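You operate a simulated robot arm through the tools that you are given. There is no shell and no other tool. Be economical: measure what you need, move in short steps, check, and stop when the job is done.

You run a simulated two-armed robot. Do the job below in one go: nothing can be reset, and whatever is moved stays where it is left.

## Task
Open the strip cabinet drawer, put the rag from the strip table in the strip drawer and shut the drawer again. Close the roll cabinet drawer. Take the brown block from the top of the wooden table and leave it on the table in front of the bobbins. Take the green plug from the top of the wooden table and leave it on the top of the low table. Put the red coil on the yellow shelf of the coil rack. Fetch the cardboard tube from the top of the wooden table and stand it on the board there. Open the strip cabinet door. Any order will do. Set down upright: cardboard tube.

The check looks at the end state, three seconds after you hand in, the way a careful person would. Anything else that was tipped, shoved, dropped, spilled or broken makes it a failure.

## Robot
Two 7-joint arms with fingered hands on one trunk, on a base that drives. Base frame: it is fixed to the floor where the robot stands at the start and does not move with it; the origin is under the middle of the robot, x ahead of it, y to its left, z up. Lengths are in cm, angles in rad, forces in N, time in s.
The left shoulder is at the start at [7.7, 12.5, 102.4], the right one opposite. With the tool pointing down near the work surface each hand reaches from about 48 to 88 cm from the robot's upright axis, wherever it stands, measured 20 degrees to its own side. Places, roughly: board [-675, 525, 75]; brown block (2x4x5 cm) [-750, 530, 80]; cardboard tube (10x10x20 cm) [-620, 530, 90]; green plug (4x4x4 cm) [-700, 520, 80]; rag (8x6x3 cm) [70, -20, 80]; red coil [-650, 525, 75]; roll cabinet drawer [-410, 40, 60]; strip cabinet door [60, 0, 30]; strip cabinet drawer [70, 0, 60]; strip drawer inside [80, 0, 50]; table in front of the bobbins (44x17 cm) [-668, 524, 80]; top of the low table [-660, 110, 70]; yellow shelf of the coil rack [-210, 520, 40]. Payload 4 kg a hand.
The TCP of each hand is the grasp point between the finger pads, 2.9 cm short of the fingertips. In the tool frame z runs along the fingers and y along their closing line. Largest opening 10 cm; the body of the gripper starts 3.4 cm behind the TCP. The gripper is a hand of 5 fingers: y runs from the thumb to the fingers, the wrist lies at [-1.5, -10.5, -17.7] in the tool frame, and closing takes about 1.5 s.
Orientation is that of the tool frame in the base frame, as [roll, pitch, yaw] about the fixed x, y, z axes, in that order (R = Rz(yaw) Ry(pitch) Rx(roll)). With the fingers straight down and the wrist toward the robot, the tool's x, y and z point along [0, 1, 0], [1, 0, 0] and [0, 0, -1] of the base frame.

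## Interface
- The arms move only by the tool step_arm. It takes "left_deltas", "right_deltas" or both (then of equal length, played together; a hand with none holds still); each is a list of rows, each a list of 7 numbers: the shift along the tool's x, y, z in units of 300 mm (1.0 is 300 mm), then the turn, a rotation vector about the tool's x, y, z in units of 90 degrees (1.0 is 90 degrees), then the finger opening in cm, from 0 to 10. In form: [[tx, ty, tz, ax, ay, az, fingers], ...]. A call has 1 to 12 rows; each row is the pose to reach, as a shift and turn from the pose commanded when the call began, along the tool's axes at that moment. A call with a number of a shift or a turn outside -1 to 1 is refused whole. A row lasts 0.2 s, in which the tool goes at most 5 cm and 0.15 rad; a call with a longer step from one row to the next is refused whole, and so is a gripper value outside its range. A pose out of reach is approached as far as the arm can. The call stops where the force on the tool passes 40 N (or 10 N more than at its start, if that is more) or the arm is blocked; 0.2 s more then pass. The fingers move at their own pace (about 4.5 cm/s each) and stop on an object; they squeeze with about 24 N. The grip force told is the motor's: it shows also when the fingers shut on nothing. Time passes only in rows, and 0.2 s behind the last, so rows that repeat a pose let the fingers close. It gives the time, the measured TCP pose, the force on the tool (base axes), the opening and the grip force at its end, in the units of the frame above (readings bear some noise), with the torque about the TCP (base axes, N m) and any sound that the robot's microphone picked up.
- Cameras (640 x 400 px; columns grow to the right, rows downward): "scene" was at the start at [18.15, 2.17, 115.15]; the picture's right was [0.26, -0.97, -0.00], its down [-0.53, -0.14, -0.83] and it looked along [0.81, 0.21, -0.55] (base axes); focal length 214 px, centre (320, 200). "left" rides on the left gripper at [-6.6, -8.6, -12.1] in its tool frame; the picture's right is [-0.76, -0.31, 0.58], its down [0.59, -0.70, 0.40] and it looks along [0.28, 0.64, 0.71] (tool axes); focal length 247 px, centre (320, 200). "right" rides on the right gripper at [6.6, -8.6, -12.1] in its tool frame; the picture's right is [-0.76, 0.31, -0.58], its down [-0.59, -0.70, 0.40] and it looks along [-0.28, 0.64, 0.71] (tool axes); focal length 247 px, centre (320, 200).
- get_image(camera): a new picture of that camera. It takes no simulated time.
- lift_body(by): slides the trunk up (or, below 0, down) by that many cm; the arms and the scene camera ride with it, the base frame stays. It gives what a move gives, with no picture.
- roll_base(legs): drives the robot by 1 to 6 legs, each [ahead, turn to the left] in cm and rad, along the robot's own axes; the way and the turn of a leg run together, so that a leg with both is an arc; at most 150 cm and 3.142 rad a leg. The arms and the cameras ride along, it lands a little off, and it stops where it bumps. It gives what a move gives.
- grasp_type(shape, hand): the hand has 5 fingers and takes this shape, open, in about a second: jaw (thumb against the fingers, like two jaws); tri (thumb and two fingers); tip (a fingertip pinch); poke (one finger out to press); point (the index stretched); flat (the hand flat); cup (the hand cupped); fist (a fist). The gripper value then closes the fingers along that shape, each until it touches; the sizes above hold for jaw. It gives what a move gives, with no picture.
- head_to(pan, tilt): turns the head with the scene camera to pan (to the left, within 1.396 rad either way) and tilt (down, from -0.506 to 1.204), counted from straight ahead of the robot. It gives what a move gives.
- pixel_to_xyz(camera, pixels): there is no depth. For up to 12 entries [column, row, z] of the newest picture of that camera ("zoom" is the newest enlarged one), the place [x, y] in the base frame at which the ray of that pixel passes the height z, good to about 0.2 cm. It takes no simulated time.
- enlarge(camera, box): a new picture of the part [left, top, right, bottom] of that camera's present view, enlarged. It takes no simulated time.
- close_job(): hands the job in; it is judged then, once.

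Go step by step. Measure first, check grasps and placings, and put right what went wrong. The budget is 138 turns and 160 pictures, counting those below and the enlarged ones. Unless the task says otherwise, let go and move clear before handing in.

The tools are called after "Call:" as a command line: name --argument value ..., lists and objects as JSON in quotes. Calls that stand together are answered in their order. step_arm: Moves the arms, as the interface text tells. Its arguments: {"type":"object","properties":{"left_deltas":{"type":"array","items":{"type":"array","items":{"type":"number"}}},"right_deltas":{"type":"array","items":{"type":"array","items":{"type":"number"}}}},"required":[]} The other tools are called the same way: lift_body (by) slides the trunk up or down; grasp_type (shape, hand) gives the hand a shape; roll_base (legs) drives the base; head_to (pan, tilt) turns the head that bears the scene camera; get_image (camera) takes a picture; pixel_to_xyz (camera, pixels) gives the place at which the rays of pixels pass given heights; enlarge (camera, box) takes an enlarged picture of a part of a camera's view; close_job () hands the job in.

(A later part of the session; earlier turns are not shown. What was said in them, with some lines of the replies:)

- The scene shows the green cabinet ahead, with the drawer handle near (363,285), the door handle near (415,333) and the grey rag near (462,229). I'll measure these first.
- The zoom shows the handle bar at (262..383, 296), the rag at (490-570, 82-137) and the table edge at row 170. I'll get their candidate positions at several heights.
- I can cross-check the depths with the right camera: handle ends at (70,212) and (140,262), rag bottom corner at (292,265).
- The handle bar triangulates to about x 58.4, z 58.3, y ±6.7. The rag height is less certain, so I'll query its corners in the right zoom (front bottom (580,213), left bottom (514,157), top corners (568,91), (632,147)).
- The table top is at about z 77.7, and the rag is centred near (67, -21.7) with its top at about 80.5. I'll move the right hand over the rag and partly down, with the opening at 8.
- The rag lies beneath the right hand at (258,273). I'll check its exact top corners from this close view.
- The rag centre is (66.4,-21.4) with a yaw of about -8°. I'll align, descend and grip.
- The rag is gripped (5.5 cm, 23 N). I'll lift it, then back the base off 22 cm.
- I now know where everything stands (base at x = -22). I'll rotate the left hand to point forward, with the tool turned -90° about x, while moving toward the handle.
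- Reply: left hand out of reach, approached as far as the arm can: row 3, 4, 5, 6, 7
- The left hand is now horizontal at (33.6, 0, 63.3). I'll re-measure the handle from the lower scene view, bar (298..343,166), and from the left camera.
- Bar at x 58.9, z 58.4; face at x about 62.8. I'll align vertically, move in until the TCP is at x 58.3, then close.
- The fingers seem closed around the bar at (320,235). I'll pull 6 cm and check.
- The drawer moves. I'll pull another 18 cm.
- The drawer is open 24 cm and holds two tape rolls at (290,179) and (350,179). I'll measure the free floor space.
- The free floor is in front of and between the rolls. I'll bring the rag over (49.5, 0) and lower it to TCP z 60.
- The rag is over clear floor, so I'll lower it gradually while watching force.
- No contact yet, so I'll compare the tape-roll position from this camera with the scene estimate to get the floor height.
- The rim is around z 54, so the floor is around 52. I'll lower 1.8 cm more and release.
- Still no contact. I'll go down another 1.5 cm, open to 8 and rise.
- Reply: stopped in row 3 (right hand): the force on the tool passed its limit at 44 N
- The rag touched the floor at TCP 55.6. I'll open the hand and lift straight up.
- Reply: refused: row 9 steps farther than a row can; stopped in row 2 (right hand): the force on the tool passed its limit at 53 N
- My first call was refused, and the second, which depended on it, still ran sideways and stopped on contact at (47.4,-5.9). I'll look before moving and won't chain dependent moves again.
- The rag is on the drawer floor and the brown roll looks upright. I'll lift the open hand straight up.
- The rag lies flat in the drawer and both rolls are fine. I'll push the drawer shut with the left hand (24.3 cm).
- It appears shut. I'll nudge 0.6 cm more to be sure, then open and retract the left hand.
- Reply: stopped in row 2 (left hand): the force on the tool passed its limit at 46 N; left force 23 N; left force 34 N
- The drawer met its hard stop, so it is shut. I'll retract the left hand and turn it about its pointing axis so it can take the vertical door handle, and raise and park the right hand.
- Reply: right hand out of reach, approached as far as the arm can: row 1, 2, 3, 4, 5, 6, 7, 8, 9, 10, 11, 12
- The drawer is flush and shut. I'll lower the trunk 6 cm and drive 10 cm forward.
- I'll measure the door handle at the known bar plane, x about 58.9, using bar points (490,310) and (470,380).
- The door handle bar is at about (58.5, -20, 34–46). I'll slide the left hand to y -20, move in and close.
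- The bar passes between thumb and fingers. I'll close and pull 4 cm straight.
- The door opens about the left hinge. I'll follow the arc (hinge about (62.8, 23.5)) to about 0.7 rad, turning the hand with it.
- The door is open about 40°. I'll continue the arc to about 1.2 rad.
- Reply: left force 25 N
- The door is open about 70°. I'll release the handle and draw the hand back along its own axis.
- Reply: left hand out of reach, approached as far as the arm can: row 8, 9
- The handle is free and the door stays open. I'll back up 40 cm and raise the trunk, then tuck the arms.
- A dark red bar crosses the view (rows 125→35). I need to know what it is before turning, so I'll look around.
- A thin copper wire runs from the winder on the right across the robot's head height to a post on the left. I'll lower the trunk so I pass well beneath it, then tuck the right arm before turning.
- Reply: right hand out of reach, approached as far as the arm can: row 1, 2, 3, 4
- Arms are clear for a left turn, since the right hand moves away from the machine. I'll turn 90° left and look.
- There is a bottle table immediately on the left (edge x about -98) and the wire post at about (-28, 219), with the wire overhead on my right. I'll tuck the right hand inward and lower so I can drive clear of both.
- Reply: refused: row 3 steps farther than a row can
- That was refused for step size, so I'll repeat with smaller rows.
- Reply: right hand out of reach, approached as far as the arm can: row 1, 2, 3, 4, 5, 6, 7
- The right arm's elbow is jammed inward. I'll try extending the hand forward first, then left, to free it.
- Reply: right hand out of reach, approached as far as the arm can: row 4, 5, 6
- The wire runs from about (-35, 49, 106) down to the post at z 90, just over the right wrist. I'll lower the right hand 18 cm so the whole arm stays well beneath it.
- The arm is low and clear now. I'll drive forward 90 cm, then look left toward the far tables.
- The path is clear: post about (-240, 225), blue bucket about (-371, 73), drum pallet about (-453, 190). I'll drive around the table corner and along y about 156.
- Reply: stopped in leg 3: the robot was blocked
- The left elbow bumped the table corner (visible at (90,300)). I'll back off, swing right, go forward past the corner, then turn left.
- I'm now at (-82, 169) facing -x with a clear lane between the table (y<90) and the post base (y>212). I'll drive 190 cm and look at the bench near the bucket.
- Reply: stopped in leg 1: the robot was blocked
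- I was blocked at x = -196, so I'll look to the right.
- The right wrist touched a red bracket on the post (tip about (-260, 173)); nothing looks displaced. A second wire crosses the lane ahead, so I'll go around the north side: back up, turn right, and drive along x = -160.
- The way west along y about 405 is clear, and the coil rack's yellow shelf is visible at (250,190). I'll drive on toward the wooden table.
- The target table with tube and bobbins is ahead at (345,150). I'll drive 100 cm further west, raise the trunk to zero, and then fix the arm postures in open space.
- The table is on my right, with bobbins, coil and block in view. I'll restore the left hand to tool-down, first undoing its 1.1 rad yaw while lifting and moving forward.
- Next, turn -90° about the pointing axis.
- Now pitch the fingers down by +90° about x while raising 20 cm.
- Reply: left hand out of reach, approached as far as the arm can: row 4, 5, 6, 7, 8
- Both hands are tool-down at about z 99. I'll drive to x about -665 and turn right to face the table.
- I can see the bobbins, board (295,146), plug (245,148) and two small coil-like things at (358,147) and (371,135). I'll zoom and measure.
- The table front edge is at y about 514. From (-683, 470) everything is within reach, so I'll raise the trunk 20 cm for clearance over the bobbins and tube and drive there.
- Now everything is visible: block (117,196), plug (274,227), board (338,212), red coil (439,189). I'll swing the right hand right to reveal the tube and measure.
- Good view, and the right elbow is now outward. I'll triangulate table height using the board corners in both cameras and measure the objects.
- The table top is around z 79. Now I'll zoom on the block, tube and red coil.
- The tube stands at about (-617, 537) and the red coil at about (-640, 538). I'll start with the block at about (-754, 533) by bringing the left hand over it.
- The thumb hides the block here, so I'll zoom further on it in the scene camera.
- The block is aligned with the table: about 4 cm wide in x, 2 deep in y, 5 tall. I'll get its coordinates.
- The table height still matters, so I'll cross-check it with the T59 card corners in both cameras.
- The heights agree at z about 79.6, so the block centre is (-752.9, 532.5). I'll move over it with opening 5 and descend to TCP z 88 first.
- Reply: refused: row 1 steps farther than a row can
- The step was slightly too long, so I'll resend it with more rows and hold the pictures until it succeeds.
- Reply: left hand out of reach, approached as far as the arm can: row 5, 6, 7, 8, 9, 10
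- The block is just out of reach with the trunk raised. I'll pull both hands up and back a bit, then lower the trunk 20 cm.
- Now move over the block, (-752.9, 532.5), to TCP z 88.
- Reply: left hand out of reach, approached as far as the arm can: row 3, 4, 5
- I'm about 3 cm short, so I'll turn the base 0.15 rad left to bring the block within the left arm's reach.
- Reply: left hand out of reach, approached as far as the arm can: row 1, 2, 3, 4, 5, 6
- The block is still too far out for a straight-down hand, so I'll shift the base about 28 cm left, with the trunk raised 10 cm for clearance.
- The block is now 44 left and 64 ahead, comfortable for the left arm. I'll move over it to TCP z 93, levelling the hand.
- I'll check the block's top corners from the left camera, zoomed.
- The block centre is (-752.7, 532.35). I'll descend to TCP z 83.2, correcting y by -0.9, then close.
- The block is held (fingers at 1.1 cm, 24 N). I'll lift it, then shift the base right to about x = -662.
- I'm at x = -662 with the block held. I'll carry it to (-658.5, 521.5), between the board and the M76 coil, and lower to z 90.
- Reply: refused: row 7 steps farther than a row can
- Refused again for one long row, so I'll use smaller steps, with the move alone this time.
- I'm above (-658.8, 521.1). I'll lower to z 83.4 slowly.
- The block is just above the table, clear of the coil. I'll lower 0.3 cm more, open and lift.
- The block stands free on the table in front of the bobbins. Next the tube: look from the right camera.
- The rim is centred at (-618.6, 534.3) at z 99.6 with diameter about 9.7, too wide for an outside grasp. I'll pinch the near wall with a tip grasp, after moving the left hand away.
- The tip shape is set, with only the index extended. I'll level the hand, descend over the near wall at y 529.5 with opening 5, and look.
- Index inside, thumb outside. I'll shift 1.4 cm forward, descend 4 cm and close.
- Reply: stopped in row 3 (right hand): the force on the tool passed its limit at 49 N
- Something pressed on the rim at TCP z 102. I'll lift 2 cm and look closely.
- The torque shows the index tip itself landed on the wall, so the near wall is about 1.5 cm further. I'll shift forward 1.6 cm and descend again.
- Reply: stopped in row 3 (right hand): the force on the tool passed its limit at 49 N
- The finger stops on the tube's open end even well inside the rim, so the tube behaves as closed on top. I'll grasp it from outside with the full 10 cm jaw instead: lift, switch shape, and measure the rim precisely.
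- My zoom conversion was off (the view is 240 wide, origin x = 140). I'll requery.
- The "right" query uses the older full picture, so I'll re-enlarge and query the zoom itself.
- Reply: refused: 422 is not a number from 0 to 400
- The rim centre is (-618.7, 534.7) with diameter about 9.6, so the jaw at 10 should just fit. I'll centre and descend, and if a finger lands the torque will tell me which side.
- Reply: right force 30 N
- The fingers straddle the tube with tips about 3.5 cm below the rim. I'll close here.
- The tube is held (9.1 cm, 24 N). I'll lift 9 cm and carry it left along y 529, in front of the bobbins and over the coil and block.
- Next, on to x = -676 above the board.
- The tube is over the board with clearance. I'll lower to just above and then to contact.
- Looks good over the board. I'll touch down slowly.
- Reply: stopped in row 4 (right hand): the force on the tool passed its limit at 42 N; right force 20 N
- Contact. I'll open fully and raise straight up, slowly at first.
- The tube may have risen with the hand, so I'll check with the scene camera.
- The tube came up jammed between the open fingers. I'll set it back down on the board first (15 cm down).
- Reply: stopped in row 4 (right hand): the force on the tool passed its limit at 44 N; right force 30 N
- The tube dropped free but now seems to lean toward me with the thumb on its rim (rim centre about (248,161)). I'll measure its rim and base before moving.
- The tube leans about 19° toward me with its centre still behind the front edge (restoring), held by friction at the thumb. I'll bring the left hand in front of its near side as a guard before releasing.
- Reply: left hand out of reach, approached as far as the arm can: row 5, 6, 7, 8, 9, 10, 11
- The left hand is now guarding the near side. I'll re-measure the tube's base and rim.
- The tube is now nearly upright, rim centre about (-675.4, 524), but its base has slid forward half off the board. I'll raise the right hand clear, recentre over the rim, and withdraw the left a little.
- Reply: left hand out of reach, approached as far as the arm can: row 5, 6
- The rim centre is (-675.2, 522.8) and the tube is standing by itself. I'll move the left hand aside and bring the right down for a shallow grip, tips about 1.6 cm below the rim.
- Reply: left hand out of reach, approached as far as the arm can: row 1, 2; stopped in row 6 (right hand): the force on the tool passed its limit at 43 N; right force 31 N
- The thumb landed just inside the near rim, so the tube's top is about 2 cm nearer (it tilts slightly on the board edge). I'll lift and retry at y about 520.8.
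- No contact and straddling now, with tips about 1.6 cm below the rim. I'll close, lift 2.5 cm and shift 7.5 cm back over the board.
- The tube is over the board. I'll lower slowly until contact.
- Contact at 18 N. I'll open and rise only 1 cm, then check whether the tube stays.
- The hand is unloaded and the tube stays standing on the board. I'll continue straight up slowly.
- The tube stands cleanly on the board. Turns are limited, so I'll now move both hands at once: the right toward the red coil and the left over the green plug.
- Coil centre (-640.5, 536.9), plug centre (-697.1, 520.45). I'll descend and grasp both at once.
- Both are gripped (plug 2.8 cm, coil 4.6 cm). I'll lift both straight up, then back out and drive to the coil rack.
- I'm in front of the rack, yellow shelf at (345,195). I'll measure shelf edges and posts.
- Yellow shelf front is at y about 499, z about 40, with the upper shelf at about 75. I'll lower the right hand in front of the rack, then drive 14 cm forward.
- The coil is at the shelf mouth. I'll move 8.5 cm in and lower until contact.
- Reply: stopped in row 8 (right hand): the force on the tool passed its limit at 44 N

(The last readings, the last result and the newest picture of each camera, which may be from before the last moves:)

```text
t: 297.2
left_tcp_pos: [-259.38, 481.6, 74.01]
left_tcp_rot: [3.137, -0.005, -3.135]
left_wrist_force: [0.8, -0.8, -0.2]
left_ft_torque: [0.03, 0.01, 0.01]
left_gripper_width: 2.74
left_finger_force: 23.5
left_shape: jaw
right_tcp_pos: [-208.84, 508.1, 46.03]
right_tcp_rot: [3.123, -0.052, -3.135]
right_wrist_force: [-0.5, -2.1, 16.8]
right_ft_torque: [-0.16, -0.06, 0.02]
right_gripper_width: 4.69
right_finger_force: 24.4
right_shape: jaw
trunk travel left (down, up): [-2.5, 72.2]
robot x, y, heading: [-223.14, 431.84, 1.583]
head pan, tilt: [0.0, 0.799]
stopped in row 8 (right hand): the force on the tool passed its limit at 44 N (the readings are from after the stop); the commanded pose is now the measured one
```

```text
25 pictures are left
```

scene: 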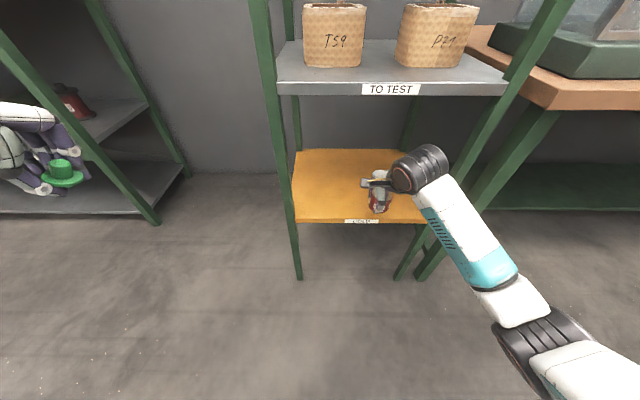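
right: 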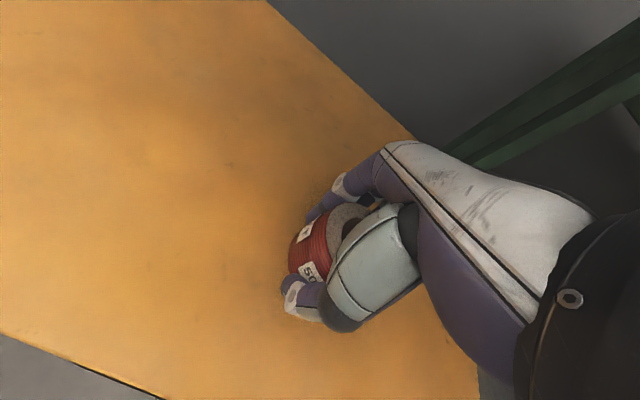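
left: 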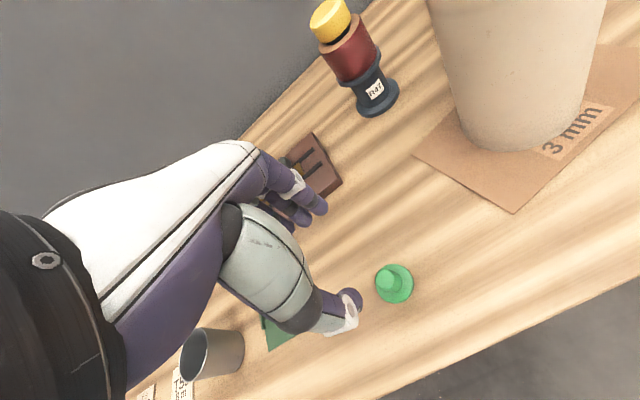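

The coil rests on the shelf. I'll open, lift 6 cm, withdraw, then back out and drive to the corridor toward the low table, checking the shelf on the way.

Call:
step_arm --right_deltas '[[0, 0, 0, 0, 0, 0, 9], [0, 0, 0, 0, 0, 0, 9], [0, 0, 0, 0, 0, 0, 9], [0, 0, -0.07, 0, 0, 0, 9], [0, 0, -0.14, 0, 0, 0, 9], [0, 0, -0.21, 0, 0, 0, 9], [0, -0.12, -0.21, 0, 0, 0, 9], [0, -0.26, -0.21, 0, 0, 0, 9], [0, -0.4, -0.21, 0, 0, 0, 9], [0, -0.54, -0.21, 0, 0, 0, 9]]'

Call:
enlarge --camera "scene" --box '[250, 100, 490, 250]'

Call:
roll_base --legs '[[-22, 0], [0, 1.56], [150, 0], [150, 0], [38, 0], [0, 1.57]]'

Call:
head_to --pan -0.5 --tilt 0.35

Call:
get_image --camera "scene"

Call:
head_to --pan 0.6 --tilt 0.35

Call:
get_image --camera "scene"

```text
t: 299.4
left_tcp_pos: [-259.46, 481.69, 73.92]
left_tcp_rot: [3.136, -0.005, -3.135]
left_wrist_force: [0.2, -0.1, -0.2]
left_ft_torque: [-0.06, 0.02, -0.04]
left_gripper_width: 2.73
left_finger_force: 24.3
left_shape: jaw
right_tcp_pos: [-208.12, 491.83, 51.6]
right_tcp_rot: [3.132, -0.05, -3.135]
right_wrist_force: [-0.2, -0.6, 0.0]
right_ft_torque: [0.02, -0.01, 0.0]
right_gripper_width: 8.99
right_finger_force: 0.1
right_shape: jaw
trunk travel left (down, up): [-2.5, 72.2]
robot x, y, heading: [-223.28, 431.83, 1.576]
head pan, tilt: [0.0, 0.799]
```

```text
2.67 times, centred on (370, 175) of scene
```

zoom: 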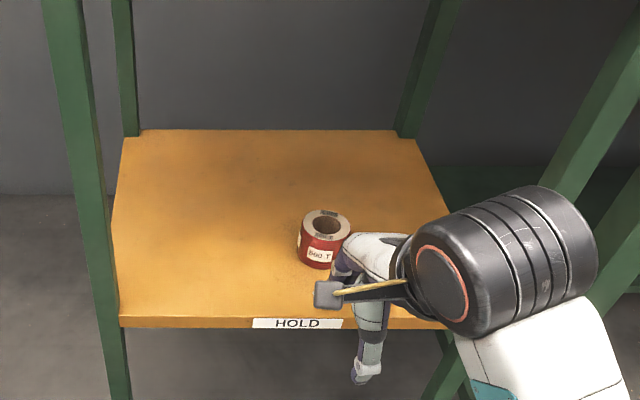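

```text
t: 325.1
left_tcp_pos: [-528.8, 362.85, 74.04]
left_tcp_rot: [3.136, -0.006, -0.019]
left_wrist_force: [-0.1, -1.0, -1.0]
left_ft_torque: [0.0, -0.03, 0.0]
left_gripper_width: 2.7
left_finger_force: 24.1
left_shape: jaw
right_tcp_pos: [-580.34, 353.85, 51.59]
right_tcp_rot: [3.135, -0.048, -0.019]
right_wrist_force: [-0.3, 0.0, 0.2]
right_ft_torque: [-0.02, -0.01, 0.02]
right_gripper_width: 9.0
right_finger_force: 0.0
right_shape: jaw
trunk travel left (down, up): [-2.5, 72.2]
robot x, y, heading: [-563.75, 413.27, -1.585]
head pan, tilt: [0.0, 0.799]
```

```text
t: 326.0
left_tcp_pos: [-528.92, 362.78, 73.89]
left_tcp_rot: [3.137, -0.005, -0.017]
left_wrist_force: [-0.2, 0.2, 0.3]
left_ft_torque: [0.03, 0.02, 0.0]
left_gripper_width: 2.74
left_finger_force: 24.5
left_shape: jaw
right_tcp_pos: [-580.28, 353.88, 51.51]
right_tcp_rot: [3.136, -0.049, -0.019]
right_wrist_force: [0.1, 0.0, -0.4]
right_ft_torque: [0.02, 0.03, 0.02]
right_gripper_width: 8.94
right_finger_force: 0.2
right_shape: jaw
trunk travel left (down, up): [-2.5, 72.2]
robot x, y, heading: [-563.97, 413.61, -1.588]
head pan, tilt: [-0.499, 0.351]
```

```text
23 pictures are left
```

scene: 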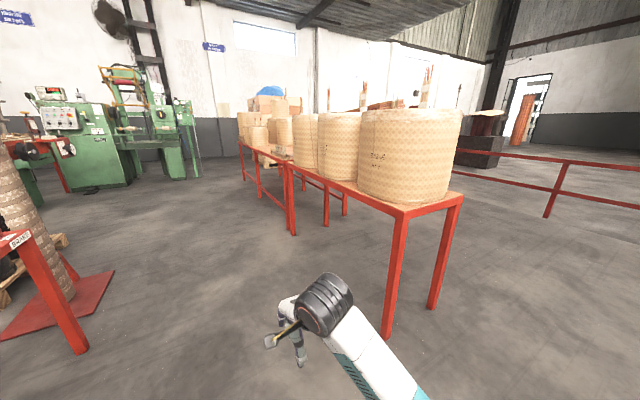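

```text
t: 327.3
left_tcp_pos: [-528.86, 362.84, 73.94]
left_tcp_rot: [3.137, -0.005, -0.02]
left_wrist_force: [0.0, -0.2, 0.8]
left_ft_torque: [-0.02, 0.0, 0.03]
left_gripper_width: 2.73
left_finger_force: 23.9
left_shape: jaw
right_tcp_pos: [-580.31, 354.02, 51.5]
right_tcp_rot: [3.135, -0.049, -0.019]
right_wrist_force: [-0.3, -0.1, -0.7]
right_ft_torque: [0.01, 0.03, 0.04]
right_gripper_width: 8.99
right_finger_force: 0.1
right_shape: jaw
trunk travel left (down, up): [-2.5, 72.2]
robot x, y, heading: [-563.9, 413.52, -1.588]
head pan, tilt: [0.6, 0.351]
```

```text
22 pictures are left
```

scene: 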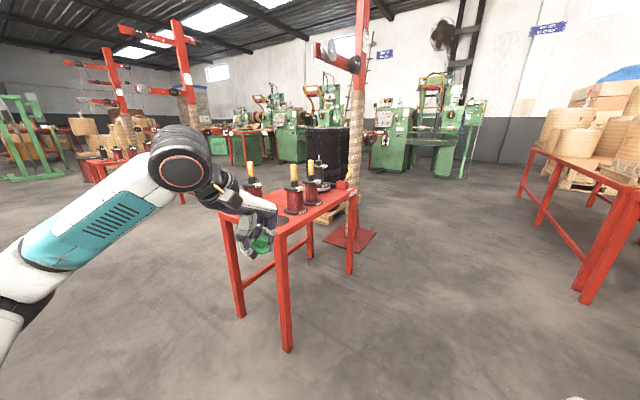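

The coil sits on the yellow shelf. The corridor south runs between the red coil table (x>-516) and the roll tables (x<-628). I'll raise the trunk and drive down it, then look at the low table and the roll cabinet.

Call:
lift_body --by 30

Call:
roll_base --legs '[[0, -0.06], [145, 0], [0, 0.07], [125, 0]]'

Call:
head_to --pan -1.1 --tilt 0.6

Call:
get_image --camera "scene"

Call:
head_to --pan 0.9 --tilt 0.4

Call:
get_image --camera "scene"

```text
t: 330.3
left_tcp_pos: [-528.87, 362.85, 104.03]
left_tcp_rot: [3.139, -0.005, -0.019]
left_wrist_force: [-0.5, 0.0, -1.2]
left_ft_torque: [0.01, 0.02, 0.0]
left_gripper_width: 2.72
left_finger_force: 24.0
left_shape: jaw
right_tcp_pos: [-580.23, 353.89, 81.66]
right_tcp_rot: [3.134, -0.05, -0.02]
right_wrist_force: [1.4, 0.6, -0.2]
right_ft_torque: [0.02, -0.04, 0.0]
right_gripper_width: 8.97
right_finger_force: 0.0
right_shape: jaw
trunk travel left (down, up): [-32.5, 42.2]
robot x, y, heading: [-563.6, 413.57, -1.588]
head pan, tilt: [0.6, 0.351]
```

```text
t: 344.4
left_tcp_pos: [-542.16, 91.54, 104.07]
left_tcp_rot: [3.137, -0.004, -0.018]
left_wrist_force: [-0.5, 0.1, -1.2]
left_ft_torque: [0.01, 0.02, 0.0]
left_gripper_width: 2.68
left_finger_force: 24.1
left_shape: jaw
right_tcp_pos: [-593.57, 82.54, 81.67]
right_tcp_rot: [3.135, -0.05, -0.017]
right_wrist_force: [-0.1, -0.6, -0.3]
right_ft_torque: [0.0, 0.0, -0.05]
right_gripper_width: 8.99
right_finger_force: 0.0
right_shape: jaw
trunk travel left (down, up): [-32.5, 42.2]
robot x, y, heading: [-576.82, 142.25, -1.589]
head pan, tilt: [0.6, 0.351]
```

```text
t: 346.2
left_tcp_pos: [-542.19, 91.59, 103.92]
left_tcp_rot: [3.138, -0.006, -0.017]
left_wrist_force: [-0.6, 0.7, -1.0]
left_ft_torque: [0.02, -0.02, 0.0]
left_gripper_width: 2.67
left_finger_force: 24.2
left_shape: jaw
right_tcp_pos: [-593.57, 82.52, 81.54]
right_tcp_rot: [3.134, -0.048, -0.016]
right_wrist_force: [-0.7, -0.1, 0.0]
right_ft_torque: [0.02, 0.0, 0.01]
right_gripper_width: 8.99
right_finger_force: 0.1
right_shape: jaw
trunk travel left (down, up): [-32.5, 42.2]
robot x, y, heading: [-577.4, 142.42, -1.588]
head pan, tilt: [-1.1, 0.6]
```

```text
21 pictures are left
```

scene: 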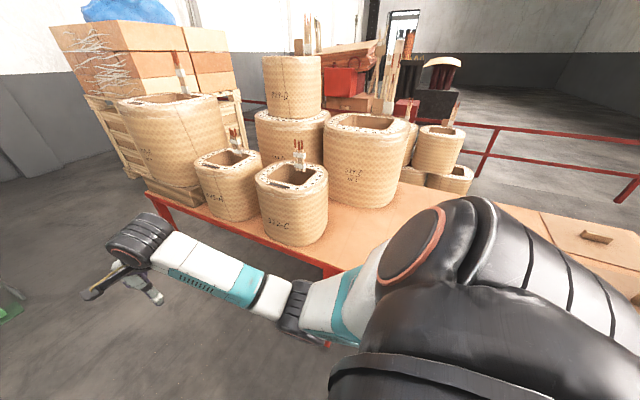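

```text
t: 348.1
left_tcp_pos: [-542.21, 91.56, 104.03]
left_tcp_rot: [3.138, -0.005, -0.017]
left_wrist_force: [-0.5, -0.3, 0.7]
left_ft_torque: [0.0, 0.0, 0.0]
left_gripper_width: 2.68
left_finger_force: 23.9
left_shape: jaw
right_tcp_pos: [-593.58, 82.58, 81.68]
right_tcp_rot: [3.135, -0.049, -0.018]
right_wrist_force: [0.3, 0.4, 0.7]
right_ft_torque: [0.0, -0.04, 0.02]
right_gripper_width: 8.95
right_finger_force: 0.0
right_shape: jaw
trunk travel left (down, up): [-32.5, 42.2]
robot x, y, heading: [-577.21, 142.15, -1.587]
head pan, tilt: [0.901, 0.4]
```

```text
20 pictures are left
```

scene: 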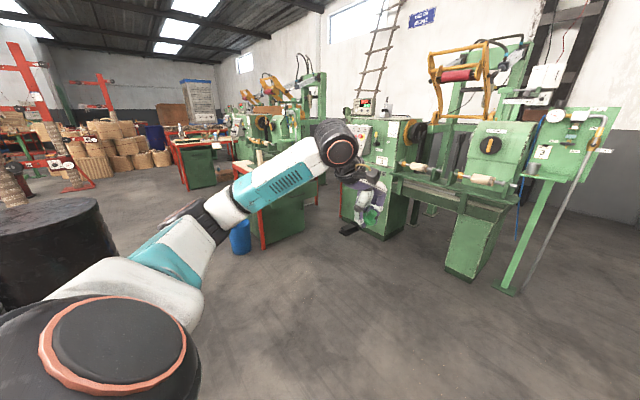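

The low table is to my right (free top near (350,235) and right of the baskets), and the roll cabinet is the green one near the bucket on my left. I'll measure the table with the same pixels and zoom on the cabinet in one go.

Call:
enlarge --camera "scene" --box '[160, 120, 352, 260]'

Call:
head_to --pan -1.1 --tilt 0.6

Call:
get_image --camera "scene"

Call:
pixel_to_xyz --camera "scene" --pixels '[[150, 195, 70], [330, 272, 70], [345, 230, 70], [400, 200, 70], [295, 247, 70], [360, 208, 70], [235, 220, 70], [560, 230, 70], [640, 300, 70], [500, 205, 70]]'

```text
2.86 times, centred on (256, 190) of scene
```

zoom: 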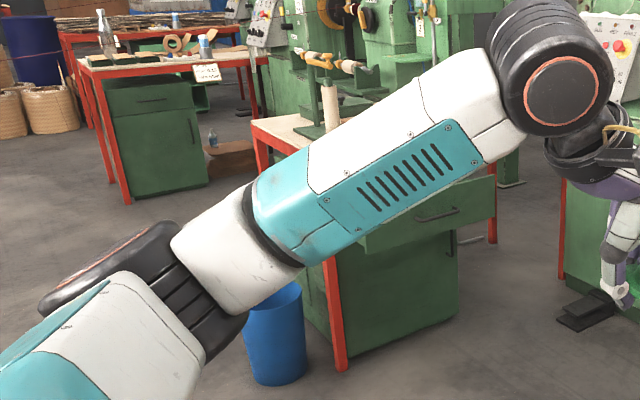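

```text
t: 350.0
left_tcp_pos: [-542.27, 91.63, 104.04]
left_tcp_rot: [3.135, -0.006, -0.017]
left_wrist_force: [0.1, -0.4, 0.2]
left_ft_torque: [0.01, 0.02, 0.04]
left_gripper_width: 2.69
left_finger_force: 23.7
left_shape: jaw
right_tcp_pos: [-593.42, 82.6, 81.6]
right_tcp_rot: [3.134, -0.047, -0.018]
right_wrist_force: [-1.3, 0.3, -0.1]
right_ft_torque: [-0.01, -0.04, -0.03]
right_gripper_width: 8.96
right_finger_force: 0.1
right_shape: jaw
trunk travel left (down, up): [-32.5, 42.2]
robot x, y, heading: [-577.33, 142.15, -1.583]
head pan, tilt: [-1.1, 0.6]
```

```text
18 pictures are left
```

scene: 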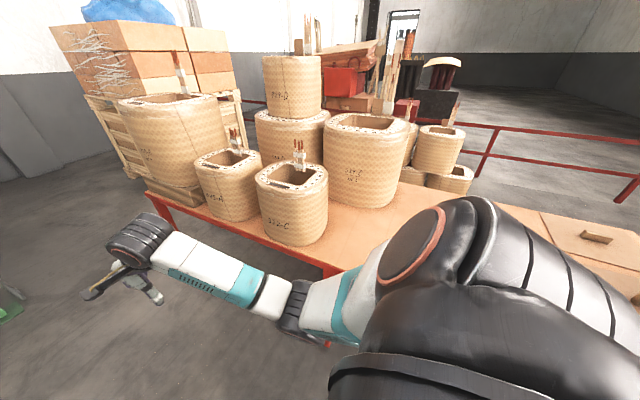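

```text
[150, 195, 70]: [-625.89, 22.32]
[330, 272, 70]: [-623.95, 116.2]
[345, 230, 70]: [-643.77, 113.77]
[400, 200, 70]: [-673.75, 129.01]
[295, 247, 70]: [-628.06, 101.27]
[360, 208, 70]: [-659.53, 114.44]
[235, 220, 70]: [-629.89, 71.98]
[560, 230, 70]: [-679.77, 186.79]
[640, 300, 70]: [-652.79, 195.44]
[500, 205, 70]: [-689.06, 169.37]
```

The free table top is around (-637, 135), z about 70, north of the baskets. I'll raise the trunk, back up 28 cm, turn to face the table, then advance the left hand and raise the right.

Call:
lift_body --by 25

Call:
roll_base --legs '[[-28, 0], [0, -1.555]]'

Call:
step_arm --left_deltas '[[0, 0.1, 0, 0, 0, 0, 0], [0, 0.2, 0, 0, 0, 0, 0], [0, 0.3, 0, 0, 0, 0, 0], [0, 0.35, 0, 0, 0, 0, 0], [0, 0.35, 0, 0, 0, 0, 0]]' --right_deltas '[[0, 0, -0.13, 0, 0, 0, 9], [0, 0, -0.26, 0, 0, 0, 9], [0, 0, -0.39, 0, 0, 0, 9], [0, 0, -0.52, 0, 0, 0, 9], [0, 0, -0.6, 0, 0, 0, 9]]'

Call:
head_to --pan 0.2 --tilt 0.9

Call:
get_image --camera "scene"

```text
t: 352.6
left_tcp_pos: [-542.12, 91.66, 128.94]
left_tcp_rot: [3.139, -0.005, -0.017]
left_wrist_force: [-0.2, 0.4, 0.2]
left_ft_torque: [0.0, -0.01, 0.02]
left_gripper_width: 2.72
left_finger_force: 23.5
left_shape: jaw
right_tcp_pos: [-593.57, 82.42, 106.58]
right_tcp_rot: [3.135, -0.049, -0.017]
right_wrist_force: [0.3, -0.4, 0.7]
right_ft_torque: [0.01, 0.03, 0.01]
right_gripper_width: 8.98
right_finger_force: 0.2
right_shape: jaw
trunk travel left (down, up): [-57.5, 17.2]
robot x, y, heading: [-577.35, 142.52, -1.589]
head pan, tilt: [-1.1, 0.6]
```

```text
t: 358.4
left_tcp_pos: [-626.91, 134.27, 128.9]
left_tcp_rot: [3.136, -0.003, -1.569]
left_wrist_force: [-0.5, -0.4, 0.0]
left_ft_torque: [-0.04, -0.01, 0.0]
left_gripper_width: 2.69
left_finger_force: 23.5
left_shape: jaw
right_tcp_pos: [-636.72, 185.4, 106.65]
right_tcp_rot: [3.135, -0.05, -1.57]
right_wrist_force: [-0.3, -0.3, -0.5]
right_ft_torque: [-0.01, -0.02, 0.0]
right_gripper_width: 8.97
right_finger_force: 0.0
right_shape: jaw
trunk travel left (down, up): [-57.5, 17.2]
robot x, y, heading: [-576.64, 170.54, -3.138]
head pan, tilt: [-1.1, 0.6]
```

```text
t: 359.6
left_tcp_pos: [-637.43, 134.39, 129.04]
left_tcp_rot: [3.137, -0.005, -1.569]
left_wrist_force: [1.0, 0.7, 0.0]
left_ft_torque: [-0.01, 0.02, -0.05]
left_gripper_width: 2.69
left_finger_force: 24.5
left_shape: jaw
right_tcp_pos: [-636.63, 186.27, 124.66]
right_tcp_rot: [3.136, -0.048, -1.569]
right_wrist_force: [0.0, -0.1, 0.6]
right_ft_torque: [-0.01, -0.02, 0.02]
right_gripper_width: 9.0
right_finger_force: 0.1
right_shape: jaw
trunk travel left (down, up): [-57.5, 17.2]
robot x, y, heading: [-576.78, 170.36, -3.142]
head pan, tilt: [-1.1, 0.6]
```

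```text
t: 361.1
left_tcp_pos: [-637.19, 134.34, 129.0]
left_tcp_rot: [3.136, -0.006, -1.569]
left_wrist_force: [-0.4, 1.0, 0.5]
left_ft_torque: [-0.01, 0.05, 0.01]
left_gripper_width: 2.7
left_finger_force: 24.2
left_shape: jaw
right_tcp_pos: [-636.75, 186.29, 124.65]
right_tcp_rot: [3.136, -0.048, -1.569]
right_wrist_force: [1.0, -0.6, -0.7]
right_ft_torque: [0.05, 0.01, 0.0]
right_gripper_width: 8.97
right_finger_force: 0.0
right_shape: jaw
trunk travel left (down, up): [-57.5, 17.2]
robot x, y, heading: [-576.62, 170.38, -3.136]
head pan, tilt: [0.201, 0.901]
```

```text
17 pictures are left
```

scene: 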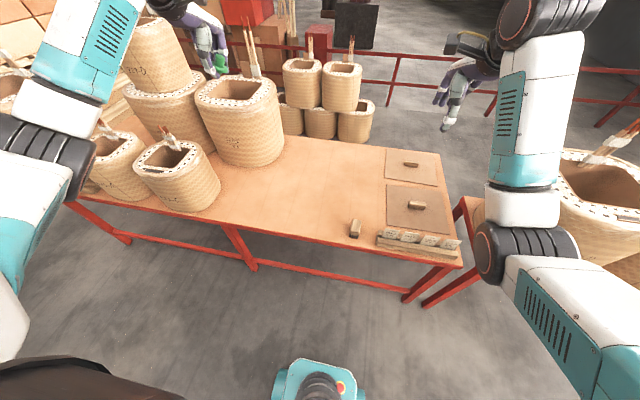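

The table centre is clear at (280,190). I'll check where the left hand's drop point falls, then lower the trunk.

Call:
pixel_to_xyz --camera "scene" --pixels '[[280, 195, 70], [222, 195, 70], [300, 238, 70], [245, 165, 70], [355, 235, 70], [180, 210, 70], [280, 195, 75], [280, 160, 70]]'

Call:
lift_body --by -25

Call:
get_image --camera "left"

```text
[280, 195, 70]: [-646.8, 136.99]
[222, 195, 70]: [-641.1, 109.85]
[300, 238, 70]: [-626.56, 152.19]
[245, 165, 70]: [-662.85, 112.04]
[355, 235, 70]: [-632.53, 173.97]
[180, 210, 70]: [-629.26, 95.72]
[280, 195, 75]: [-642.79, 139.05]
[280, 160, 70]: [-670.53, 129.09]
```

```text
t: 363.7
left_tcp_pos: [-637.33, 134.32, 104.11]
left_tcp_rot: [3.136, -0.004, -1.569]
left_wrist_force: [0.1, -0.3, -0.1]
left_ft_torque: [0.02, 0.0, -0.01]
left_gripper_width: 2.7
left_finger_force: 24.2
left_shape: jaw
right_tcp_pos: [-636.65, 186.28, 99.61]
right_tcp_rot: [3.134, -0.047, -1.568]
right_wrist_force: [-0.2, -0.7, 0.1]
right_ft_torque: [-0.05, 0.0, 0.01]
right_gripper_width: 8.96
right_finger_force: 0.1
right_shape: jaw
trunk travel left (down, up): [-32.5, 42.2]
robot x, y, heading: [-576.78, 170.43, -3.138]
head pan, tilt: [0.201, 0.901]
```

```text
16 pictures are left
```

left: 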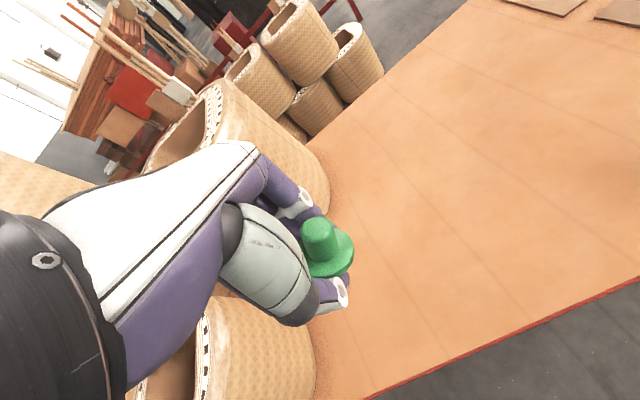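

The drop point should be a little further from the baskets, so I'll shift to (-643, 142) and descend with contact detection.

Call:
step_arm --left_deltas '[[-0.13, 0.05, 0, 0, 0, 0, 0], [-0.26, 0.1, 0, 0, 0, 0, 0], [-0.27, 0.19, 0.1, 0, 0, 0, 0], [-0.27, 0.2, 0.24, 0, 0, 0, 0], [-0.27, 0.2, 0.39, 0, 0, 0, 0], [-0.27, 0.2, 0.54, 0, 0, 0, 0], [-0.27, 0.2, 0.69, 0, 0, 0, 0], [-0.27, 0.2, 0.82, 0, 0, 0, 0], [-0.27, 0.2, 0.88, 0, 0, 0, 0], [-0.27, 0.2, 0.93, 0, 0, 0, 0], [-0.27, 0.2, 0.97, 0, 0, 0, 0], [-0.27, 0.2, 1.0, 0, 0, 0, 0]]'

Call:
get_image --camera "left"

```text
t: 366.3
left_tcp_pos: [-643.29, 142.15, 73.98]
left_tcp_rot: [3.136, -0.006, -1.569]
left_wrist_force: [-0.2, 1.1, -0.2]
left_ft_torque: [-0.02, -0.02, 0.02]
left_gripper_width: 2.68
left_finger_force: 23.7
left_shape: jaw
right_tcp_pos: [-636.55, 186.26, 99.62]
right_tcp_rot: [3.135, -0.049, -1.569]
right_wrist_force: [-0.5, 0.2, -0.1]
right_ft_torque: [-0.03, -0.04, 0.02]
right_gripper_width: 8.97
right_finger_force: 0.3
right_shape: jaw
trunk travel left (down, up): [-32.5, 42.2]
robot x, y, heading: [-577.08, 170.31, -3.137]
head pan, tilt: [0.201, 0.901]
```

```text
15 pictures are left
```

left: 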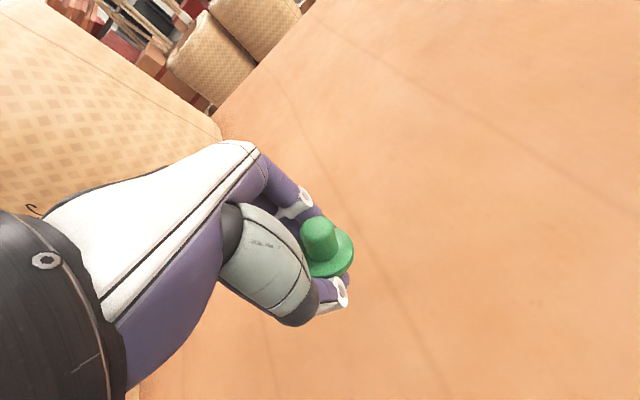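

No contact yet. I'll lower further until it touches, then open and lift.

Call:
step_arm --left_deltas '[[0, 0, 0.02, 0, 0, 0, 0], [0, 0, 0.04, 0, 0, 0, 0], [0, 0, 0.06, 0, 0, 0, 0], [0, 0, 0.08, 0, 0, 0, 0], [0, 0, 0.1, 0, 0, 0, 0], [0, 0, 0.12, 0, 0, 0, 0], [0, 0, 0.14, 0, 0, 0, 0], [0, 0, 0.16, 0, 0, 0, 0], [0, 0, 0.18, 0, 0, 0, 0], [0, 0, 0.2, 0, 0, 0, 0]]'

Call:
step_arm --left_deltas '[[0, 0, -0.005, 0, 0, 0, 5], [0, 0, -0.005, 0, 0, 0, 5], [0, 0, -0.005, 0, 0, 0, 5], [0, 0, -0.08, 0, 0, 0, 5], [0, 0, -0.2, 0, 0, 0, 5], [0, 0, -0.34, 0, 0, 0, 5], [0, 0, -0.48, 0, 0, 0, 5], [0, 0, -0.62, 0, 0, 0, 5], [0, 0, -0.76, 0, 0, 0, 5], [0, 0, -0.9, 0, 0, 0, 5]]'

Call:
get_image --camera "scene"

```text
t: 368.5
left_tcp_pos: [-643.64, 142.23, 68.84]
left_tcp_rot: [3.125, -0.003, -1.568]
left_wrist_force: [5.8, 0.0, 28.7]
left_ft_torque: [0.09, -0.66, 0.04]
left_gripper_width: 2.74
left_finger_force: 23.9
left_shape: jaw
right_tcp_pos: [-636.3, 186.49, 99.78]
right_tcp_rot: [3.131, -0.05, -1.569]
right_wrist_force: [0.2, -1.2, 0.4]
right_ft_torque: [0.02, 0.0, 0.0]
right_gripper_width: 8.99
right_finger_force: 0.0
right_shape: jaw
trunk travel left (down, up): [-32.5, 42.2]
robot x, y, heading: [-576.9, 170.13, -3.137]
head pan, tilt: [0.201, 0.901]
```

```text
t: 370.7
left_tcp_pos: [-643.3, 142.18, 94.95]
left_tcp_rot: [3.137, -0.005, -1.569]
left_wrist_force: [-0.2, 0.3, 1.1]
left_ft_torque: [0.02, 0.02, 0.01]
left_gripper_width: 5.0
left_finger_force: 0.1
left_shape: jaw
right_tcp_pos: [-636.66, 186.31, 99.62]
right_tcp_rot: [3.133, -0.048, -1.571]
right_wrist_force: [-0.3, -0.3, -0.5]
right_ft_torque: [0.04, 0.0, -0.03]
right_gripper_width: 8.97
right_finger_force: 0.1
right_shape: jaw
trunk travel left (down, up): [-32.5, 42.2]
robot x, y, heading: [-576.79, 169.97, -3.14]
head pan, tilt: [0.201, 0.901]
```

```text
14 pictures are left
```

scene: 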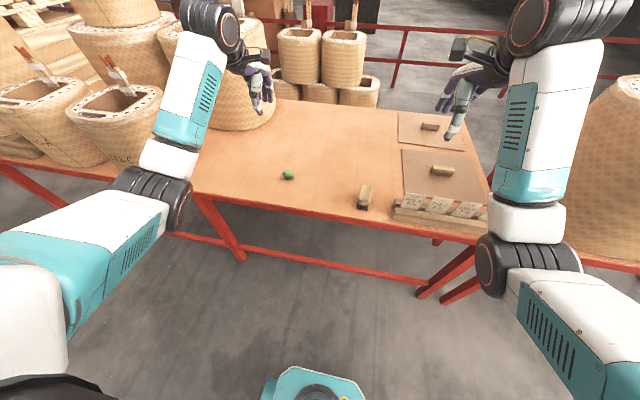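

The plug is on the low table at (287,175). Next, the roll cabinet: its drawer faces west with the handle near (-438, 35). I'll drive to (-497, 50) facing east and look.

Call:
roll_base --legs '[[-30, 0], [0, 1.964], [130, 0], [0, 1.176]]'

Call:
head_to --pan 0.0 --tilt 0.8

Call:
get_image --camera "scene"

```text
t: 386.7
left_tcp_pos: [-430.66, 79.61, 95.05]
left_tcp_rot: [3.137, -0.006, 1.577]
left_wrist_force: [-0.2, -0.4, -0.2]
left_ft_torque: [-0.01, -0.05, 0.04]
left_gripper_width: 4.99
left_finger_force: 0.0
left_shape: jaw
right_tcp_pos: [-437.1, 35.65, 99.52]
right_tcp_rot: [3.136, -0.05, 1.573]
right_wrist_force: [1.0, -0.4, -0.1]
right_ft_torque: [0.02, -0.01, 0.03]
right_gripper_width: 8.98
right_finger_force: 0.1
right_shape: jaw
trunk travel left (down, up): [-32.5, 42.2]
robot x, y, heading: [-496.96, 51.62, 0.01]
head pan, tilt: [0.201, 0.901]
```

```text
t: 387.4
left_tcp_pos: [-430.66, 79.75, 94.94]
left_tcp_rot: [3.137, -0.005, 1.576]
left_wrist_force: [-0.2, 0.6, -0.2]
left_ft_torque: [0.02, -0.04, 0.0]
left_gripper_width: 4.99
left_finger_force: 0.0
left_shape: jaw
right_tcp_pos: [-437.02, 35.6, 99.47]
right_tcp_rot: [3.135, -0.048, 1.575]
right_wrist_force: [-0.7, -0.1, -0.7]
right_ft_torque: [-0.02, -0.01, 0.0]
right_gripper_width: 8.97
right_finger_force: 0.0
right_shape: jaw
trunk travel left (down, up): [-32.5, 42.2]
robot x, y, heading: [-496.61, 51.41, 0.006]
head pan, tilt: [0.0, 0.799]
```

```text
13 pictures are left
```

scene: 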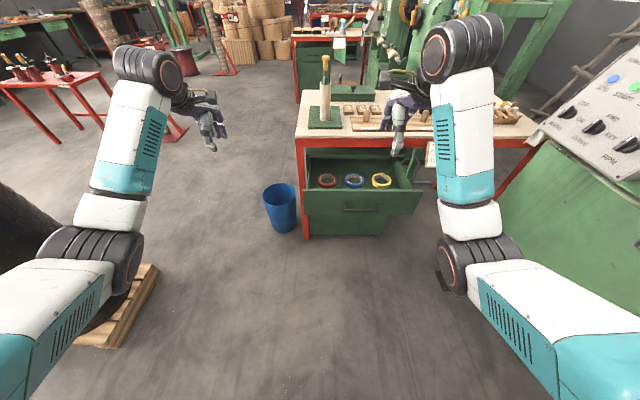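

The drawer is open with three tape rolls, handle at (362,208). I'll back up 16 cm, lower the trunk, close the right hand and set it at handle height in front of the drawer.

Call:
pixel_to_xyz --camera "scene" --pixels '[[362, 209, 58], [346, 209, 58], [378, 209, 58], [362, 193, 65], [306, 193, 65], [420, 193, 65], [320, 143, 78]]'

Call:
roll_base --legs '[[-16, 0]]'

Call:
lift_body --by -32

Call:
step_arm --right_deltas '[[0, 0, 0.1, 0, 0, 0, 0], [0, 0, 0.2, 0, 0, 0, 0], [0, 0, 0.3, 0, 0, 0, 0], [0, 0, 0.3, 0, 0, 0, 0], [0, 0, 0.3, 0, 0, 0, 0], [0, 0, 0.3, 0, 0, 0, 0]]'

Call:
get_image --camera "scene"

```text
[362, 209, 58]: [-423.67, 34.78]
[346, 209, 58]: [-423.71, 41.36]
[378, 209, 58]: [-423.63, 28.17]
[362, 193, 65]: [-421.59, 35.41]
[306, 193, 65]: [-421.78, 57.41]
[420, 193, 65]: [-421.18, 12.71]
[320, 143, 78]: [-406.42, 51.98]
```

```text
t: 388.8
left_tcp_pos: [-446.43, 79.56, 95.03]
left_tcp_rot: [3.137, -0.005, 1.574]
left_wrist_force: [-0.4, -0.4, 0.5]
left_ft_torque: [0.0, -0.01, -0.02]
left_gripper_width: 4.99
left_finger_force: 0.0
left_shape: jaw
right_tcp_pos: [-452.96, 35.62, 99.64]
right_tcp_rot: [3.132, -0.049, 1.574]
right_wrist_force: [-0.9, -0.8, 0.4]
right_ft_torque: [0.0, -0.03, 0.0]
right_gripper_width: 8.99
right_finger_force: 0.0
right_shape: jaw
trunk travel left (down, up): [-32.5, 42.2]
robot x, y, heading: [-512.49, 51.05, 0.005]
head pan, tilt: [0.0, 0.799]
```

```text
t: 392.0
left_tcp_pos: [-446.4, 79.5, 63.02]
left_tcp_rot: [3.136, -0.005, 1.576]
left_wrist_force: [-0.2, 0.8, 0.2]
left_ft_torque: [0.0, 0.01, 0.02]
left_gripper_width: 5.02
left_finger_force: 0.2
left_shape: jaw
right_tcp_pos: [-453.07, 35.49, 67.64]
right_tcp_rot: [3.132, -0.05, 1.575]
right_wrist_force: [0.0, -0.8, -0.5]
right_ft_torque: [0.03, -0.01, -0.01]
right_gripper_width: 8.98
right_finger_force: 0.0
right_shape: jaw
trunk travel left (down, up): [-0.5, 74.2]
robot x, y, heading: [-513.03, 51.51, 0.006]
head pan, tilt: [0.0, 0.799]
```

```text
t: 393.4
left_tcp_pos: [-446.46, 79.62, 62.96]
left_tcp_rot: [3.137, -0.006, 1.574]
left_wrist_force: [0.6, 0.1, -0.2]
left_ft_torque: [0.02, 0.0, 0.0]
left_gripper_width: 5.0
left_finger_force: 0.1
left_shape: jaw
right_tcp_pos: [-452.92, 35.93, 58.5]
right_tcp_rot: [3.134, -0.048, 1.573]
right_wrist_force: [-0.4, 0.0, -0.6]
right_ft_torque: [-0.02, 0.0, 0.0]
right_gripper_width: 0.0
right_finger_force: 18.1
right_shape: jaw
trunk travel left (down, up): [-0.5, 74.2]
robot x, y, heading: [-512.7, 51.17, 0.008]
head pan, tilt: [0.0, 0.799]
```

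```text
12 pictures are left
```

scene: 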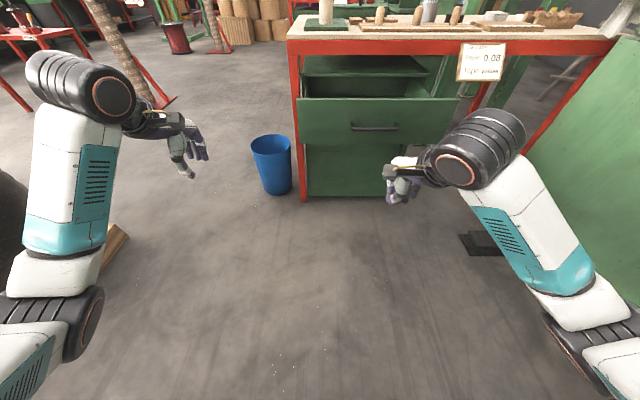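

The handle bar is at x about -423.7, z 58. I'll drop the hand 3 cm, drive 24 cm forward to just short of it, and push with the arm until it stops at the closed position.

Call:
step_arm --right_deltas '[[0.02, 0, 0.05, 0, 0, 0, 0], [0.02, 0, 0.1, 0, 0, 0, 0]]'

Call:
roll_base --legs '[[23, 0]]'

Call:
step_arm --right_deltas '[[0, 0.07, 0, 0, 0, 0, 0], [0, 0.14, 0, 0, 0, 0, 0], [0, 0.21, 0, 0, 0, 0, 0], [0, 0.28, 0, 0, 0, 0, 0], [0, 0.35, 0, 0, 0, 0, 0], [0, 0.42, 0, 0, 0, 0, 0], [0, 0.49, 0, 0, 0, 0, 0], [0, 0.56, 0, 0, 0, 0, 0], [0, 0.63, 0, 0, 0, 0, 0], [0, 0.7, 0, 0, 0, 0, 0], [0, 0.77, 0, 0, 0, 0, 0], [0, 0.84, 0, 0, 0, 0, 0]]'

Call:
get_image --camera "scene"

```text
t: 394.0
left_tcp_pos: [-446.37, 79.56, 62.83]
left_tcp_rot: [3.137, -0.006, 1.575]
left_wrist_force: [0.1, -0.5, 0.2]
left_ft_torque: [-0.05, -0.01, 0.02]
left_gripper_width: 5.0
left_finger_force: 0.1
left_shape: jaw
right_tcp_pos: [-452.88, 36.57, 55.75]
right_tcp_rot: [3.133, -0.049, 1.575]
right_wrist_force: [-1.0, -0.1, -0.7]
right_ft_torque: [-0.01, 0.01, 0.01]
right_gripper_width: 0.0
right_finger_force: 23.4
right_shape: jaw
trunk travel left (down, up): [-0.5, 74.2]
robot x, y, heading: [-512.76, 51.54, 0.002]
head pan, tilt: [0.0, 0.799]
```

```text
t: 395.7
left_tcp_pos: [-423.33, 79.7, 62.97]
left_tcp_rot: [3.136, -0.005, 1.574]
left_wrist_force: [-0.2, 0.0, -0.5]
left_ft_torque: [0.0, -0.01, 0.03]
left_gripper_width: 4.99
left_finger_force: 0.1
left_shape: jaw
right_tcp_pos: [-429.87, 36.64, 55.56]
right_tcp_rot: [3.133, -0.05, 1.573]
right_wrist_force: [-0.5, -0.1, -0.1]
right_ft_torque: [-0.01, 0.03, 0.01]
right_gripper_width: 0.0
right_finger_force: 24.2
right_shape: jaw
trunk travel left (down, up): [-0.5, 74.2]
robot x, y, heading: [-490.56, 51.31, 0.002]
head pan, tilt: [0.0, 0.799]
```

```text
t: 398.3
left_tcp_pos: [-423.76, 79.59, 63.31]
left_tcp_rot: [3.133, -0.004, 1.573]
left_wrist_force: [0.3, 0.7, -0.5]
left_ft_torque: [0.02, 0.03, 0.0]
left_gripper_width: 5.01
left_finger_force: 0.1
left_shape: jaw
right_tcp_pos: [-405.53, 36.65, 55.91]
right_tcp_rot: [-3.135, -0.047, 1.575]
right_wrist_force: [-37.2, -3.4, 11.7]
right_ft_torque: [-0.07, -1.35, -0.55]
right_gripper_width: 0.0
right_finger_force: 23.7
right_shape: jaw
trunk travel left (down, up): [-0.5, 74.2]
robot x, y, heading: [-489.72, 51.63, 0.006]
head pan, tilt: [0.0, 0.799]
stopped in row 12 (right hand): the force on the tool passed its limit at 62 N (the readings are from after the stop); the commanded pose is now the measured one
```

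```text
11 pictures are left
```

scene: 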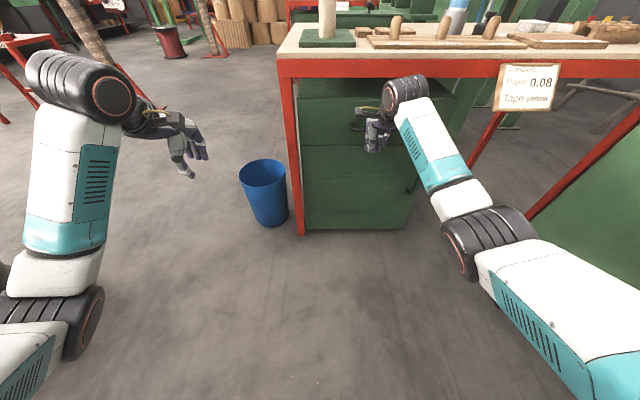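

The drawer looks flush and the push ended at a hard stop. I'll withdraw the hand, back the base off, and verify.

Call:
step_arm --right_deltas '[[0, -0.08, 0, 0, 0, 0, 0], [0, -0.2, 0, 0, 0, 0, 0], [0, -0.34, 0, 0, 0, 0, 0], [0, -0.48, 0, 0, 0, 0, 0], [0, -0.6, 0, 0, 0, 0, 0]]'

Call:
roll_base --legs '[[-20, 0]]'

Call:
enlarge --camera "scene" --box '[260, 40, 500, 210]'

```text
t: 399.5
left_tcp_pos: [-423.28, 79.67, 62.88]
left_tcp_rot: [3.137, -0.004, 1.576]
left_wrist_force: [-0.2, -0.9, 0.0]
left_ft_torque: [0.03, 0.0, -0.02]
left_gripper_width: 4.95
left_finger_force: 0.0
left_shape: jaw
right_tcp_pos: [-423.22, 36.75, 55.62]
right_tcp_rot: [-3.133, -0.047, 1.571]
right_wrist_force: [-0.1, 0.0, -0.3]
right_ft_torque: [0.01, -0.01, 0.02]
right_gripper_width: 0.0
right_finger_force: 24.4
right_shape: jaw
trunk travel left (down, up): [-0.5, 74.2]
robot x, y, heading: [-489.72, 51.13, 0.005]
head pan, tilt: [0.0, 0.799]
```

```text
t: 401.1
left_tcp_pos: [-443.43, 79.6, 62.98]
left_tcp_rot: [3.138, -0.005, 1.575]
left_wrist_force: [-0.8, 0.6, -0.9]
left_ft_torque: [0.01, -0.01, 0.01]
left_gripper_width: 4.99
left_finger_force: 0.1
left_shape: jaw
right_tcp_pos: [-443.44, 36.77, 55.6]
right_tcp_rot: [-3.135, -0.048, 1.573]
right_wrist_force: [-0.1, -0.3, 0.0]
right_ft_torque: [-0.02, -0.02, 0.01]
right_gripper_width: 0.0
right_finger_force: 23.8
right_shape: jaw
trunk travel left (down, up): [-0.5, 74.2]
robot x, y, heading: [-509.95, 51.21, 0.003]
head pan, tilt: [0.0, 0.799]
```

```text
2.35 times, centred on (380, 125) of scene
```

zoom: 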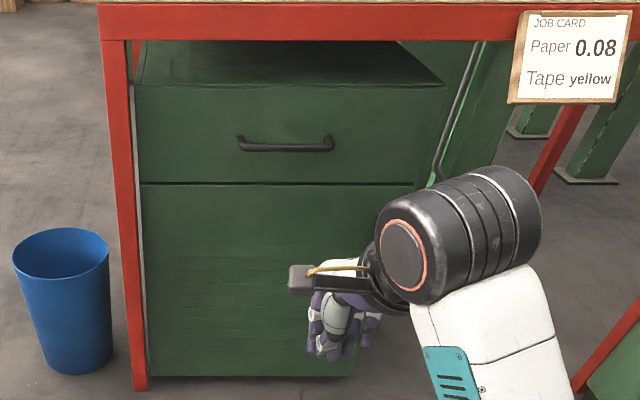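

The roll drawer is shut flush with the door, both hands are empty and clear, and every item has been placed, so I'm handing in.

Call:
close_job

```text
The job is handed in.
```

I finished all the items and handed the job in; the result hasn't come back.

- **Strip cabinet:** the rag is in the drawer, which is shut again, and the door is open about 70°.
- **Roll cabinet:** the drawer is shut.
- **Wooden table:** the brown block stands in front of the bobbins, and the cardboard tube stands upright on the board.
- **Red coil:** it is on the yellow shelf of the coil rack.
- **Green plug:** it is on the low table, though it may be lying on its side; I didn't check closely.

- **Tube slip:** the tube jammed in the fingers on its first placing and dropped up to about 15 cm. I caught it leaning and set it down again.
- **Bumps on the way:** the left elbow touched a table corner and the right wrist touched a bracket on a post. The right hand also brushed something, probably a tape roll, inside the strip drawer. I saw nothing displaced.
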